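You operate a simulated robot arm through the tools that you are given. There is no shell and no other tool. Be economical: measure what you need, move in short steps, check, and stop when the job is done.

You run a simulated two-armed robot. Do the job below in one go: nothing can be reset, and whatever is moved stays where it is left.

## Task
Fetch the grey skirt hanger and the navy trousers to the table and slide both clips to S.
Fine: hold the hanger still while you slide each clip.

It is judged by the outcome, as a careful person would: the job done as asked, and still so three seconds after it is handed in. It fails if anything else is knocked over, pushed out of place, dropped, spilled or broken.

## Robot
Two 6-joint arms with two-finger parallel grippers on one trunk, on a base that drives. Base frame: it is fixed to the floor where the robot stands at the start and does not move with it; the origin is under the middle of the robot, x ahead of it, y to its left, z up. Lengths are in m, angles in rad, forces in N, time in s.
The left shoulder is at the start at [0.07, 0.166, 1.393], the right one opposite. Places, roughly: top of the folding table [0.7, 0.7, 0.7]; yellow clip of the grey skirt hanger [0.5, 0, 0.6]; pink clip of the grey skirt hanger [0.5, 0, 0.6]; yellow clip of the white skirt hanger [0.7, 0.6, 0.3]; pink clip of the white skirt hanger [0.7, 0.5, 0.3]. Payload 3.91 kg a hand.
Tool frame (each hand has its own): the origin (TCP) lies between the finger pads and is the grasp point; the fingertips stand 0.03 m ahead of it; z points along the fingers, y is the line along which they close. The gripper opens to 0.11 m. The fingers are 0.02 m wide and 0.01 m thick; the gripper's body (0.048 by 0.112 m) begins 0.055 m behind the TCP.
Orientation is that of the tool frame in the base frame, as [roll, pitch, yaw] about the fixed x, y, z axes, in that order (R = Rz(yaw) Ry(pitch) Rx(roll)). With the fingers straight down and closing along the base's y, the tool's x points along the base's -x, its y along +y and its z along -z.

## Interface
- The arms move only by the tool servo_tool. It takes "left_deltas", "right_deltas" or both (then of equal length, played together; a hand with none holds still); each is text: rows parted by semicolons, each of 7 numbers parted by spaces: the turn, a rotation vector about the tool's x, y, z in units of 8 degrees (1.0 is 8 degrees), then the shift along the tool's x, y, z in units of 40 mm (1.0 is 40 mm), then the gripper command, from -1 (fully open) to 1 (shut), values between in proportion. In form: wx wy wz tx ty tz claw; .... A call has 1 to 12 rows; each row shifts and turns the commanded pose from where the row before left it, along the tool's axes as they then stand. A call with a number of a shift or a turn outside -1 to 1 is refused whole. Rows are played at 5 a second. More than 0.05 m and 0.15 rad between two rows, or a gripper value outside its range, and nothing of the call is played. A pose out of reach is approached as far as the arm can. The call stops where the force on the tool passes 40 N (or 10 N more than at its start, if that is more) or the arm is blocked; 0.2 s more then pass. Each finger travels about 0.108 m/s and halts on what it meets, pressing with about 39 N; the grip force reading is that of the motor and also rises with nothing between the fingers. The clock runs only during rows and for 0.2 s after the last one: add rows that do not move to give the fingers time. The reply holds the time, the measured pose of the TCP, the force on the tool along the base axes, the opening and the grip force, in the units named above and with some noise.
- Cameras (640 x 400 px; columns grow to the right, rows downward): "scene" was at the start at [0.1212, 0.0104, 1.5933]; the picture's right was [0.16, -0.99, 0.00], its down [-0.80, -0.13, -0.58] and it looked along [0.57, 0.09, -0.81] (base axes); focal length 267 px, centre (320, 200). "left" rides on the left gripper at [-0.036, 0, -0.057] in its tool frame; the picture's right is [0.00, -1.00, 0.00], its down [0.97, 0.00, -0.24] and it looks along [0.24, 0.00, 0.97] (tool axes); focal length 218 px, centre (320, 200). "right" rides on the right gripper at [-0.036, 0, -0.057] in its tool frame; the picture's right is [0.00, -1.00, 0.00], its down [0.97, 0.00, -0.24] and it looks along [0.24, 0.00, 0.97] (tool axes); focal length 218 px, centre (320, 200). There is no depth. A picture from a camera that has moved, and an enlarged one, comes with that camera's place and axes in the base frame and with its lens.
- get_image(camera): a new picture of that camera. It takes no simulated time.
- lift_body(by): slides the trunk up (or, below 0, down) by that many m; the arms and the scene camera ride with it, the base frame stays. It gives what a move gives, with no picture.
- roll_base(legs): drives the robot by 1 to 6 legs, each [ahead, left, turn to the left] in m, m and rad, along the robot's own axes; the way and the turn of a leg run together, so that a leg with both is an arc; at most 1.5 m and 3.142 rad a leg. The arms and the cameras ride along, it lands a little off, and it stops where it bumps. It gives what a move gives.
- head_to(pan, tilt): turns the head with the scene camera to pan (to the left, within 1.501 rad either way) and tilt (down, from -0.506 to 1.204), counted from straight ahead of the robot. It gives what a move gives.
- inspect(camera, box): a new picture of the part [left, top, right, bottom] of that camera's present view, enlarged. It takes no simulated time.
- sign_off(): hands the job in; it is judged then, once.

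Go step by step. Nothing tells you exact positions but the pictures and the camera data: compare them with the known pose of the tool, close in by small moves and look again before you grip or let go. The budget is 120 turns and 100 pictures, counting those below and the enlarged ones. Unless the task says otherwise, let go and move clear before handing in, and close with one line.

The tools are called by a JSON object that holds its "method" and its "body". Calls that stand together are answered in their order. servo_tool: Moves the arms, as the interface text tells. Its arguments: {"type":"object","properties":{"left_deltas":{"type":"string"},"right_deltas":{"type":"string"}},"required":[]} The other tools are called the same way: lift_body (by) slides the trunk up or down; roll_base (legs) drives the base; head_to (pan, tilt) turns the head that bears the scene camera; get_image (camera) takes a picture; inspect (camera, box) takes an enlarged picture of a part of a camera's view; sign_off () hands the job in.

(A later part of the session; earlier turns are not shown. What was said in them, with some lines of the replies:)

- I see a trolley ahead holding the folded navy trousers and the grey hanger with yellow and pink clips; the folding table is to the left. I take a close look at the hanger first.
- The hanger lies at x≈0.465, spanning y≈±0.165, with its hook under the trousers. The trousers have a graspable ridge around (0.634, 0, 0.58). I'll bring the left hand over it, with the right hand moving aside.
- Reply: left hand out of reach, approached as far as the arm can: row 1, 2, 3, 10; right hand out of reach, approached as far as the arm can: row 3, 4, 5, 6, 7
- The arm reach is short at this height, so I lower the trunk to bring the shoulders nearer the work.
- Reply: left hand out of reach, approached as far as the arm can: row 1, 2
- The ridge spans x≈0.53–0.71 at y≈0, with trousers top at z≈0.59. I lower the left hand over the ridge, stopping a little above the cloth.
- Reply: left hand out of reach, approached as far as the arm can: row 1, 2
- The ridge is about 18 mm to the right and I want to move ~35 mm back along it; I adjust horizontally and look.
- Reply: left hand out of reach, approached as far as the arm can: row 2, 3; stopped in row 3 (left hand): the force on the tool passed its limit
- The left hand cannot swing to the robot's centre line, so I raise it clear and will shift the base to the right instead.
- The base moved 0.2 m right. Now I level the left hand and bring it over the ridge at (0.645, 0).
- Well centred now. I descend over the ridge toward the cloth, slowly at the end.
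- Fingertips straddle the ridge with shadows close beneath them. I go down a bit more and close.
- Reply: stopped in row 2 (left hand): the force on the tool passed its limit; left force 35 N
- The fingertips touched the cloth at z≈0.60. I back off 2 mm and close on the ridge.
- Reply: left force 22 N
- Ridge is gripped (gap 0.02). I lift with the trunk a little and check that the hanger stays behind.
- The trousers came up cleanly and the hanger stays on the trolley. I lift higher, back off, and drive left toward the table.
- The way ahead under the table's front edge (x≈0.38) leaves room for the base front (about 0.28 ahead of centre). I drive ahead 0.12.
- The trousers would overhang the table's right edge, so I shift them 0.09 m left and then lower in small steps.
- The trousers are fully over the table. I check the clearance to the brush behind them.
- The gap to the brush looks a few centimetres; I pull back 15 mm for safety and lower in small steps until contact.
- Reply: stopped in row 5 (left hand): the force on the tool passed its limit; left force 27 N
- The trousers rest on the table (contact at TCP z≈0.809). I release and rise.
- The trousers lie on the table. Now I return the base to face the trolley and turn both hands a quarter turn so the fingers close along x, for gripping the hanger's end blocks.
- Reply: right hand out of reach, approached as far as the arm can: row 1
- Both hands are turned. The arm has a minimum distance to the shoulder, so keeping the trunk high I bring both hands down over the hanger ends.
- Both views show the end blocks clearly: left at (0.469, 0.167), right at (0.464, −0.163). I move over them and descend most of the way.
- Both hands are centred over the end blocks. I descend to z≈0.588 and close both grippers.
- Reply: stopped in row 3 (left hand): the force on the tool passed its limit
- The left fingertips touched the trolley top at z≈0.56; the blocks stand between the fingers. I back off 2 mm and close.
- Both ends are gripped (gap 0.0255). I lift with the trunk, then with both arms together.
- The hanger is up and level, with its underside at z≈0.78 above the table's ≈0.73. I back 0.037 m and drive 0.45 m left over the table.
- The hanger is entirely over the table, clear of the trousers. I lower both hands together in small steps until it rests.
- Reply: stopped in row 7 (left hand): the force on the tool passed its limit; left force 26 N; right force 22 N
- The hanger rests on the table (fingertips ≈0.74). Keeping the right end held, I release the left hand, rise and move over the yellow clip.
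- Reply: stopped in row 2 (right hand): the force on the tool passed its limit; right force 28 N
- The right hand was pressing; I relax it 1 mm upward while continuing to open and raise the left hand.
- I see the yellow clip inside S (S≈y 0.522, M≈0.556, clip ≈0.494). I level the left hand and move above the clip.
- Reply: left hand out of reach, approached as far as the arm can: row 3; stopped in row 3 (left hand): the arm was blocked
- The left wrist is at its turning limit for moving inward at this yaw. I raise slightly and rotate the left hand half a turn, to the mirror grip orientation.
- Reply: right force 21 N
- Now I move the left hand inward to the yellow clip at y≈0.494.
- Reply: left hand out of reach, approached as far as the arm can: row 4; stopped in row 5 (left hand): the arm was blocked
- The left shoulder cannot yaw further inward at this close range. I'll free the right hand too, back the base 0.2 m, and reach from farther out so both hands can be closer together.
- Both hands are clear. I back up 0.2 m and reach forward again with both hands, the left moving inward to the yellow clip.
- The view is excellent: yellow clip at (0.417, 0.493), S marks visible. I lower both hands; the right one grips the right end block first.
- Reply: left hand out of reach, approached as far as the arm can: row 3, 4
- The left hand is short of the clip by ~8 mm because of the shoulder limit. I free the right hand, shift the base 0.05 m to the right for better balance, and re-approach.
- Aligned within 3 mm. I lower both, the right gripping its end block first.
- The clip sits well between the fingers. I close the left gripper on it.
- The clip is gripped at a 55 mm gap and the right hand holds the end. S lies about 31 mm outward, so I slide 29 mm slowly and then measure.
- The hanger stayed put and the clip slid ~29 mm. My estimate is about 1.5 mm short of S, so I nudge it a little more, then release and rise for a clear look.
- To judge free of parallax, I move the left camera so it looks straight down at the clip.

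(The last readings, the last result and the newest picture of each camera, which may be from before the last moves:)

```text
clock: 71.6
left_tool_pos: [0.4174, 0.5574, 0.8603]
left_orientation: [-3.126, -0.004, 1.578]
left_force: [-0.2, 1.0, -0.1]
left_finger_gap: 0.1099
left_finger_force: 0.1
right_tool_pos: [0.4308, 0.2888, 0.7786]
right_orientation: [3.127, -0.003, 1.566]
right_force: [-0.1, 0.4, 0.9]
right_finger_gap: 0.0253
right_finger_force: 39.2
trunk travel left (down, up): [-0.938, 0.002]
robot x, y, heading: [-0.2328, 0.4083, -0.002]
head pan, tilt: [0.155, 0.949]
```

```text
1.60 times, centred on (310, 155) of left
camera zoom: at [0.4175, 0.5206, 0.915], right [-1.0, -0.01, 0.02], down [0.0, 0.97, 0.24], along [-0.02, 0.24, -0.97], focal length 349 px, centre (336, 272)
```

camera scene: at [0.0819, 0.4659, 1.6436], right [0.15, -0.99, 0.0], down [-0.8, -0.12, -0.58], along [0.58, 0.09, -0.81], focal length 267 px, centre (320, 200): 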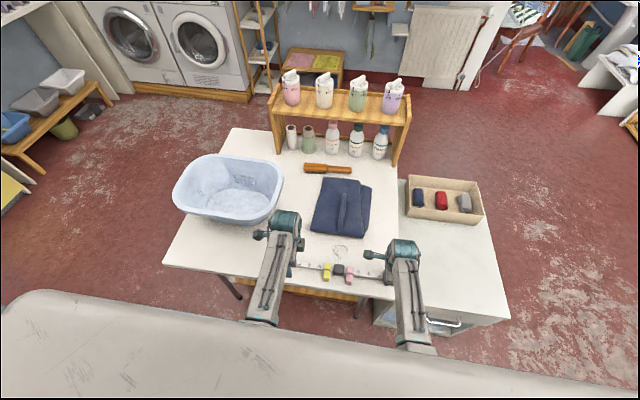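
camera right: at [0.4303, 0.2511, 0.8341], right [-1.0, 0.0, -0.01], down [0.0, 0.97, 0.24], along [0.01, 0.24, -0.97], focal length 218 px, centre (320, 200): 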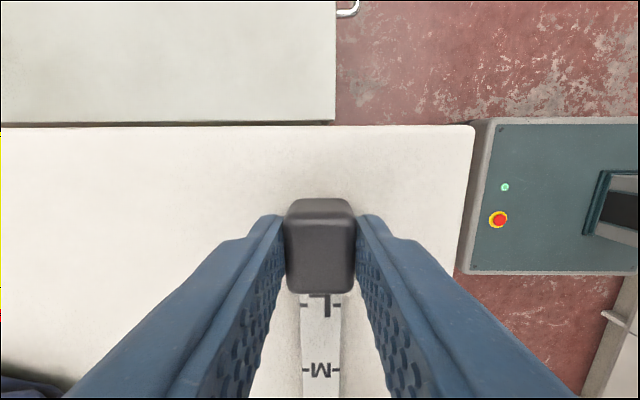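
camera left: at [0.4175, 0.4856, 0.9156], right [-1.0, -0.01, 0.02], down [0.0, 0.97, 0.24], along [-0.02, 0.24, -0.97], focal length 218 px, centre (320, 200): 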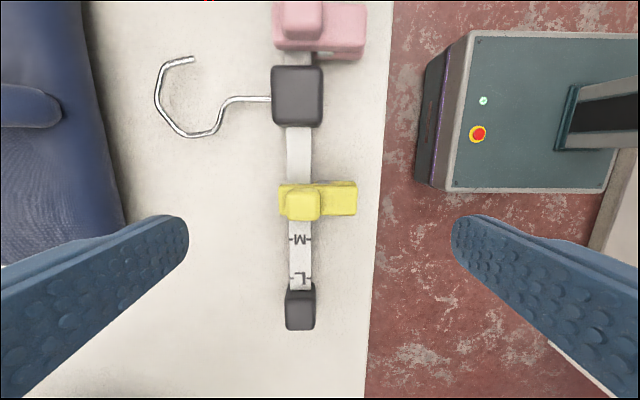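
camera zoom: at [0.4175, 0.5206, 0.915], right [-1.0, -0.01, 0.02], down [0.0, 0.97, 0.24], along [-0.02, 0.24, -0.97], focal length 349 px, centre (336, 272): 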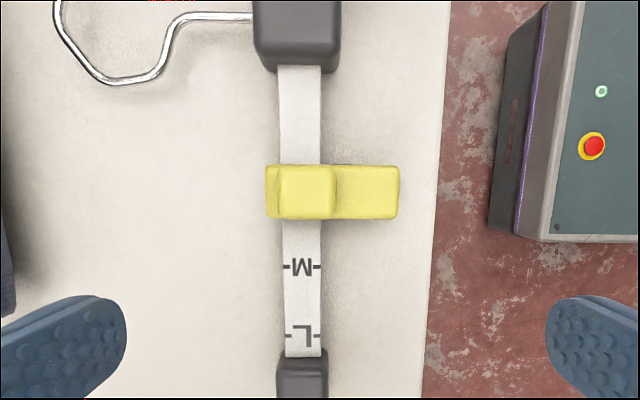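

The yellow clip's centre is at y≈0.523, exactly one mark spacing inside M, i.e. on S. Now I release the right hand and shift the base 0.1 m left for the mirrored task on the pink clip.

{"method": "servo_tool", "body": {"right_deltas": "0 0 0 0 0 0 0;0 0 0 0 0 0 -1;0 0 0 0 0 0 -1;0 0 0 0 0 -0.6 -1;0 0 0 0 0 -0.8 -1;0 0 0 0 0 -0.6 -1;0 0 0 0 0 0 -1"}}

{"method": "roll_base", "body": {"legs": [[0, 0.1, 0]]}}

{"method": "servo_tool", "body": {"left_deltas": "0 0 0 -0.5 0.16 0 -1;0 0 0 -0.5 0.16 0 -1;0 0 0 0 0 0 -1", "right_deltas": "0 0 0 0.33 -0.15 0 -1;0 0 0 0.33 -0.15 0 -1;0 0 0 0 0 0 -1"}}

{"method": "get_image", "body": {"camera": "left"}}

{"method": "get_image", "body": {"camera": "right"}}

```text
clock: 73.2
left_tool_pos: [0.4191, 0.558, 0.858]
left_orientation: [-3.125, -0.003, 1.581]
left_force: [-0.8, 0.1, 0.1]
left_finger_gap: 0.1099
left_finger_force: 0.1
right_tool_pos: [0.4323, 0.2876, 0.8552]
right_orientation: [3.126, -0.004, 1.568]
right_force: [0.1, 0.5, 0.5]
right_finger_gap: 0.1099
right_finger_force: 0.1
trunk travel left (down, up): [-0.938, 0.002]
robot x, y, heading: [-0.2359, 0.4096, -0.003]
head pan, tilt: [0.155, 0.949]
```

```text
clock: 74.4
left_tool_pos: [0.418, 0.654, 0.8599]
left_orientation: [-3.126, -0.006, 1.58]
left_force: [0.0, -0.9, 0.1]
left_finger_gap: 0.1101
left_finger_force: 0.1
right_tool_pos: [0.432, 0.3852, 0.8557]
right_orientation: [3.127, -0.006, 1.566]
right_force: [-0.7, -0.6, -0.3]
right_finger_gap: 0.1101
right_finger_force: 0.0
trunk travel left (down, up): [-0.938, 0.002]
robot x, y, heading: [-0.2339, 0.5055, -0.005]
head pan, tilt: [0.155, 0.949]
```

```text
clock: 75.2
left_tool_pos: [0.4316, 0.6185, 0.8585]
left_orientation: [-3.126, -0.002, 1.579]
left_force: [0.3, 0.6, -0.6]
left_finger_gap: 0.1099
left_finger_force: 0.1
right_tool_pos: [0.4189, 0.4155, 0.8554]
right_orientation: [3.128, -0.001, 1.567]
right_force: [-0.4, -0.3, 0.8]
right_finger_gap: 0.1101
right_finger_force: 0.1
trunk travel left (down, up): [-0.938, 0.002]
robot x, y, heading: [-0.2382, 0.5071, 0.001]
head pan, tilt: [0.155, 0.949]
```

```text
33 pictures are left
camera left: at [0.4314, 0.5813, 0.9144], right [-1.0, -0.01, 0.02], down [0.0, 0.97, 0.24], along [-0.02, 0.24, -0.97], focal length 218 px, centre (320, 200)
```

left: 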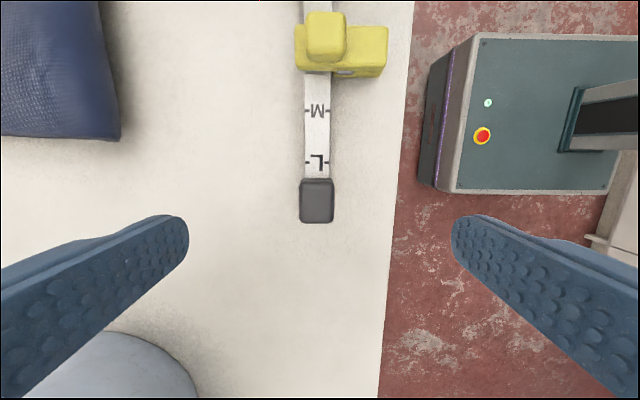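

```text
32 pictures are left
camera right: at [0.4186, 0.3784, 0.9119], right [-1.0, 0.0, -0.01], down [0.0, 0.97, 0.24], along [0.01, 0.24, -0.97], focal length 218 px, centre (320, 200)
```

right: 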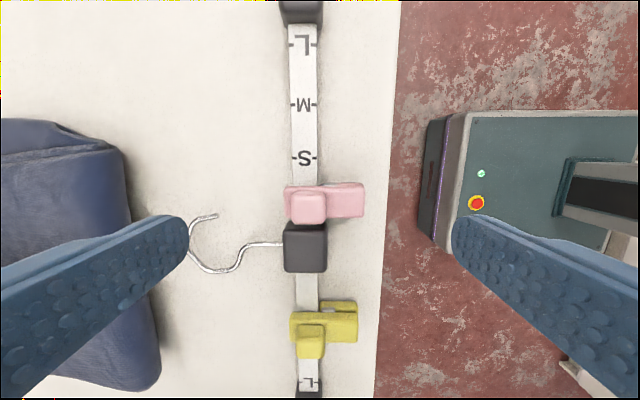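

Both hands are well aligned over the left end block and the pink clip. I lower both (right only part-open, to clear the hook) and close the left on the end block.

{"method": "servo_tool", "body": {"left_deltas": "0 0 0 0 0 0.6 -1;0 0 0 0 0 0.6 -1;0 0 0 0 0 0.6 -1;0 0 0 0 0 0.22 -1;0 0 0 0 0 0 0;0 0 0 0 0 0 0.5;0 0 0 0 0 0 1;0 0 0 0 0 0 1", "right_deltas": "0 0 0 0 -0.05 0.5 -0.6;0 0 0 0 0 0.6 -0.6;0 0 0 0 0 0.6 -0.6;0 0 0 0 0 0.3 -0.6;0 0 0 0 0 0 -0.6;0 0 0 0 0 0 -0.6;0 0 0 0 0 0 -0.6;0 0 0 0 0 0 -0.6"}}

{"method": "get_image", "body": {"camera": "right"}}

{"method": "get_image", "body": {"camera": "left"}}

```text
clock: 77.0
left_tool_pos: [0.4289, 0.6186, 0.781]
left_orientation: [-3.127, -0.003, 1.58]
left_force: [0.8, 0.8, 2.1]
left_finger_gap: 0.025
left_finger_force: 39.2
left hand out of reach, approached as far as the arm can: row 4
right_tool_pos: [0.4179, 0.4142, 0.7751]
right_orientation: [3.129, -0.004, 1.569]
right_force: [0.1, 0.5, -0.1]
right_finger_gap: 0.0878
right_finger_force: 0.1
trunk travel left (down, up): [-0.938, 0.002]
robot x, y, heading: [-0.2336, 0.506, -0.002]
head pan, tilt: [0.155, 0.949]
```

```text
31 pictures are left
camera right: at [0.4178, 0.3771, 0.8318], right [-1.0, 0.0, -0.01], down [0.0, 0.97, 0.24], along [0.01, 0.24, -0.97], focal length 218 px, centre (320, 200)
```

right: 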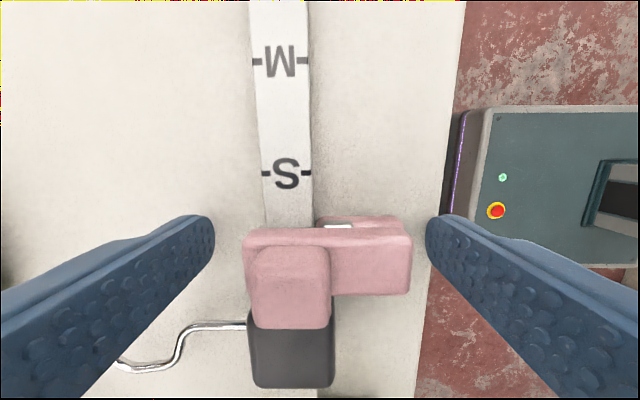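

```text
30 pictures are left
camera left: at [0.4277, 0.5816, 0.8366], right [-1.0, -0.01, 0.01], down [0.0, 0.97, 0.24], along [-0.02, 0.24, -0.97], focal length 218 px, centre (320, 200)
```

left: 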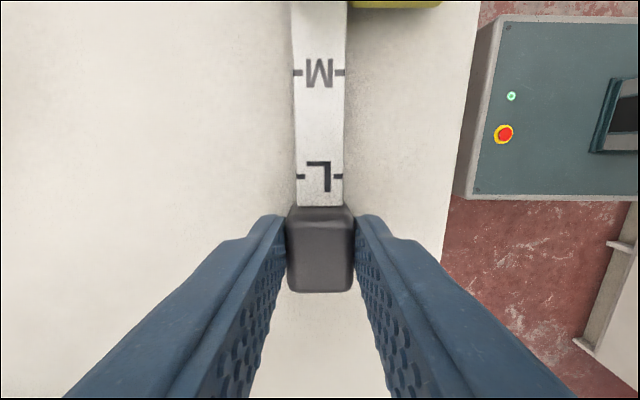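

The left end is held and the pink clip sits centrally between the right fingers. I close on it.

{"method": "servo_tool", "body": {"right_deltas": "0 0 0 0 -0.05 0 -0.6;0 0 0 0 0 0 -0.2;0 0 0 0 0 0 0.1;0 0 0 0 0 0 0.5;0 0 0 0 0 0 1;0 0 0 0 0 0 1"}}

{"method": "get_image", "body": {"camera": "right"}}

```text
clock: 78.4
left_tool_pos: [0.4279, 0.6185, 0.7813]
left_orientation: [-3.128, -0.003, 1.58]
left_force: [4.3, 1.1, 1.1]
left_finger_gap: 0.0251
left_finger_force: 38.3
right_tool_pos: [0.4166, 0.4142, 0.7764]
right_orientation: [3.127, -0.002, 1.568]
right_force: [-2.4, 0.3, 1.4]
right_finger_gap: 0.0546
right_finger_force: 39.4
trunk travel left (down, up): [-0.938, 0.002]
robot x, y, heading: [-0.236, 0.508, -0.002]
head pan, tilt: [0.155, 0.949]
```

```text
29 pictures are left
camera right: at [0.4157, 0.3772, 0.8318], right [-1.0, 0.0, -0.01], down [0.0, 0.97, 0.24], along [0.01, 0.24, -0.97], focal length 218 px, centre (320, 200)
```

right: 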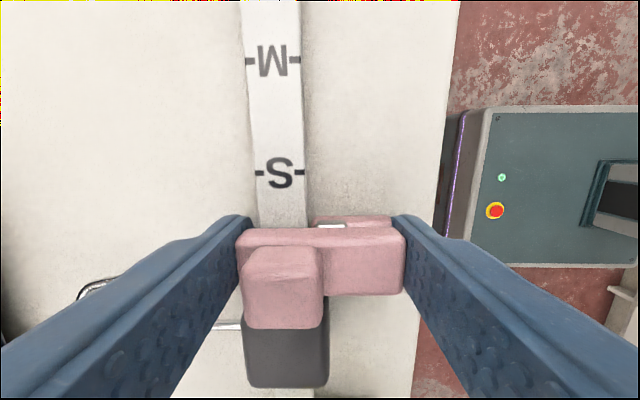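

S is measured ≈29 mm outward from the pink clip's centre. I slide it 29 mm slowly.

{"method": "servo_tool", "body": {"right_deltas": "0 0 0 -0.12 0 0 1;0 0 0 -0.12 0 0 1;0 0 0 -0.12 0 0 1;0 0 0 -0.12 0 0 1;0 0 0 -0.12 0 0 1;0 0 0 -0.125 0 0 1;0 0 0 0 0 0 1"}}

{"method": "get_image", "body": {"camera": "right"}}

```text
clock: 80.0
left_tool_pos: [0.4268, 0.617, 0.781]
left_orientation: [-3.128, -0.004, 1.58]
left_force: [3.5, -1.3, 2.4]
left_finger_gap: 0.025
left_finger_force: 39.3
right_tool_pos: [0.4169, 0.3838, 0.7751]
right_orientation: [3.126, 0.0, 1.565]
right_force: [-4.6, 0.5, 1.5]
right_finger_gap: 0.0543
right_finger_force: 38.8
trunk travel left (down, up): [-0.938, 0.002]
robot x, y, heading: [-0.2359, 0.5076, -0.003]
head pan, tilt: [0.155, 0.949]
```

```text
28 pictures are left
camera right: at [0.4157, 0.3471, 0.8317], right [-1.0, 0.0, -0.01], down [0.0, 0.97, 0.24], along [0.01, 0.24, -0.97], focal length 218 px, centre (320, 200)
```

right: 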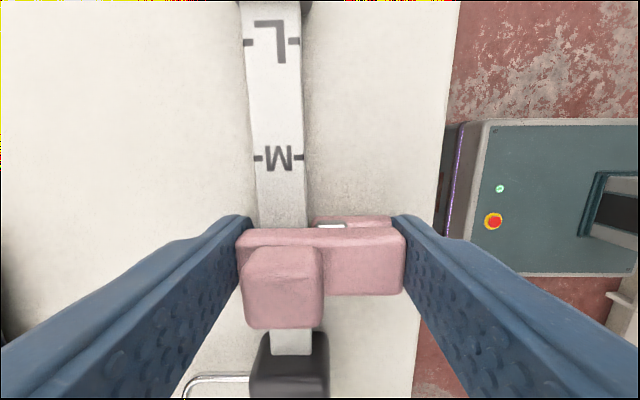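

M is now ≈35 mm outward of the clip centre, which puts it on S. I release, rise and look straight down to verify.

{"method": "servo_tool", "body": {"right_deltas": "0 0 0 0 0 0 0.5;0 0 0 0 0 0 0;0 0 0 0 0 0 -0.6;0 0 0 0 0 0 -0.6;0 0 0 0 0 -0.5 -0.6;0 0 0 0 0 -0.8 -0.6;0 0 0 0 0 -0.8 -0.6;0 0 0 0.45 0 0 -0.6;0 0 0 0.45 0 0 -0.6;0 0 0 0 0 0 -0.6"}}

{"method": "inspect", "body": {"camera": "right", "box": [220, 0, 400, 260]}}

```text
clock: 82.2
left_tool_pos: [0.4275, 0.6172, 0.7812]
left_orientation: [-3.127, -0.002, 1.582]
left_force: [0.0, 1.5, 4.1]
left_finger_gap: 0.025
left_finger_force: 39.0
right_tool_pos: [0.415, 0.4208, 0.8606]
right_orientation: [3.128, -0.004, 1.567]
right_force: [-0.5, -0.6, 0.5]
right_finger_gap: 0.0882
right_finger_force: 0.1
trunk travel left (down, up): [-0.938, 0.002]
robot x, y, heading: [-0.2353, 0.5057, 0.0]
head pan, tilt: [0.155, 0.949]
```

```text
1.54 times, centred on (310, 130) of right
camera zoom: at [0.4142, 0.3838, 0.9164], right [-1.0, 0.0, -0.01], down [0.0, 0.97, 0.24], along [0.01, 0.24, -0.97], focal length 336 px, centre (335, 308)
```

zoom: 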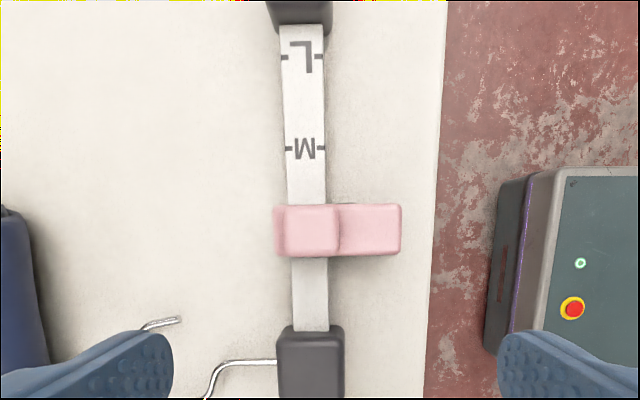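

The pink clip's centre is 35 mm inside M, exactly on S. I release the left hand, raise both hands clear and take a final look.

{"method": "servo_tool", "body": {"left_deltas": "0 0 0 0 0 0 0.5;0 0 0 0 0 0 -0.2;0 0 0 0 0 0 -0.8;0 0 0 0 0 0 -0.8;0 0 0 0 0 -0.5 -0.8;0 0 0 0 0 -0.8 -0.8;0 0 0 0 0 -0.8 -0.8;0 0 0 0 0 -0.5 -0.8;0 0 0 0 0 0 -0.8"}}

{"method": "roll_base", "body": {"legs": [[-0.2, 0, 0]]}}

{"method": "get_image", "body": {"camera": "scene"}}

{"method": "inspect", "body": {"camera": "scene", "box": [230, 90, 430, 220]}}

```text
clock: 84.2
left_tool_pos: [0.4288, 0.617, 0.8839]
left_orientation: [-3.126, -0.001, 1.58]
left_force: [0.5, -0.7, -0.9]
left_finger_gap: 0.0991
left_finger_force: 0.0
right_tool_pos: [0.4161, 0.4208, 0.8588]
right_orientation: [3.127, -0.003, 1.568]
right_force: [0.5, -0.1, -0.3]
right_finger_gap: 0.0882
right_finger_force: 0.1
trunk travel left (down, up): [-0.938, 0.002]
robot x, y, heading: [-0.2336, 0.5078, -0.006]
head pan, tilt: [0.155, 0.949]
```

```text
clock: 85.8
left_tool_pos: [0.2352, 0.6169, 0.881]
left_orientation: [-3.123, -0.004, 1.579]
left_force: [0.2, 0.2, -0.6]
left_finger_gap: 0.0991
left_finger_force: 0.0
right_tool_pos: [0.2224, 0.4208, 0.8571]
right_orientation: [3.133, -0.003, 1.567]
right_force: [0.3, 0.5, -0.1]
right_finger_gap: 0.0881
right_finger_force: 0.0
trunk travel left (down, up): [-0.938, 0.002]
robot x, y, heading: [-0.429, 0.5087, -0.005]
head pan, tilt: [0.155, 0.949]
```

```text
26 pictures are left
camera scene: at [-0.3061, 0.5165, 1.6428], right [0.15, -0.99, 0.0], down [-0.81, -0.12, -0.58], along [0.57, 0.09, -0.81], focal length 267 px, centre (320, 200)
```

scene: 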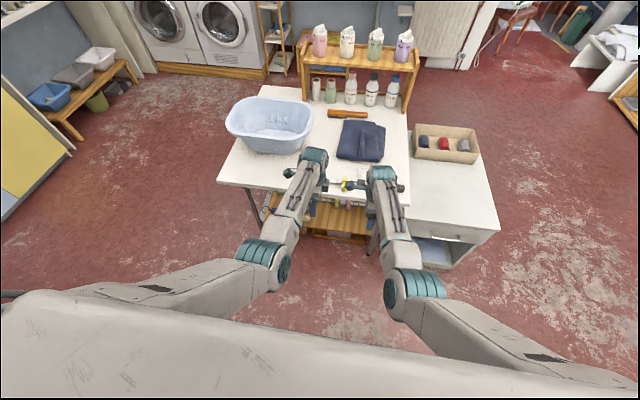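

```text
3.08 times, centred on (330, 155) of scene
camera zoom: at [-0.3061, 0.5165, 1.6428], right [0.15, -0.99, 0.0], down [-0.81, -0.12, -0.58], along [0.57, 0.09, -0.81], focal length 823 px, centre (289, 338)
```

zoom: 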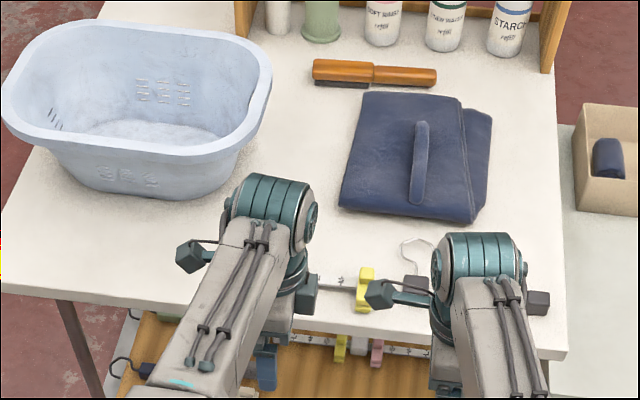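

The trousers and the grey hanger lie on the table, both clips measured on S, nothing else appears disturbed, and both hands are clear. I hand the job in.

{"method": "sign_off", "body": {}}

```text
The job is handed in.
```

The grey skirt hanger and the navy trousers are on the table, and both clips are at S. I held the opposite end of the hanger still while sliding each clip.
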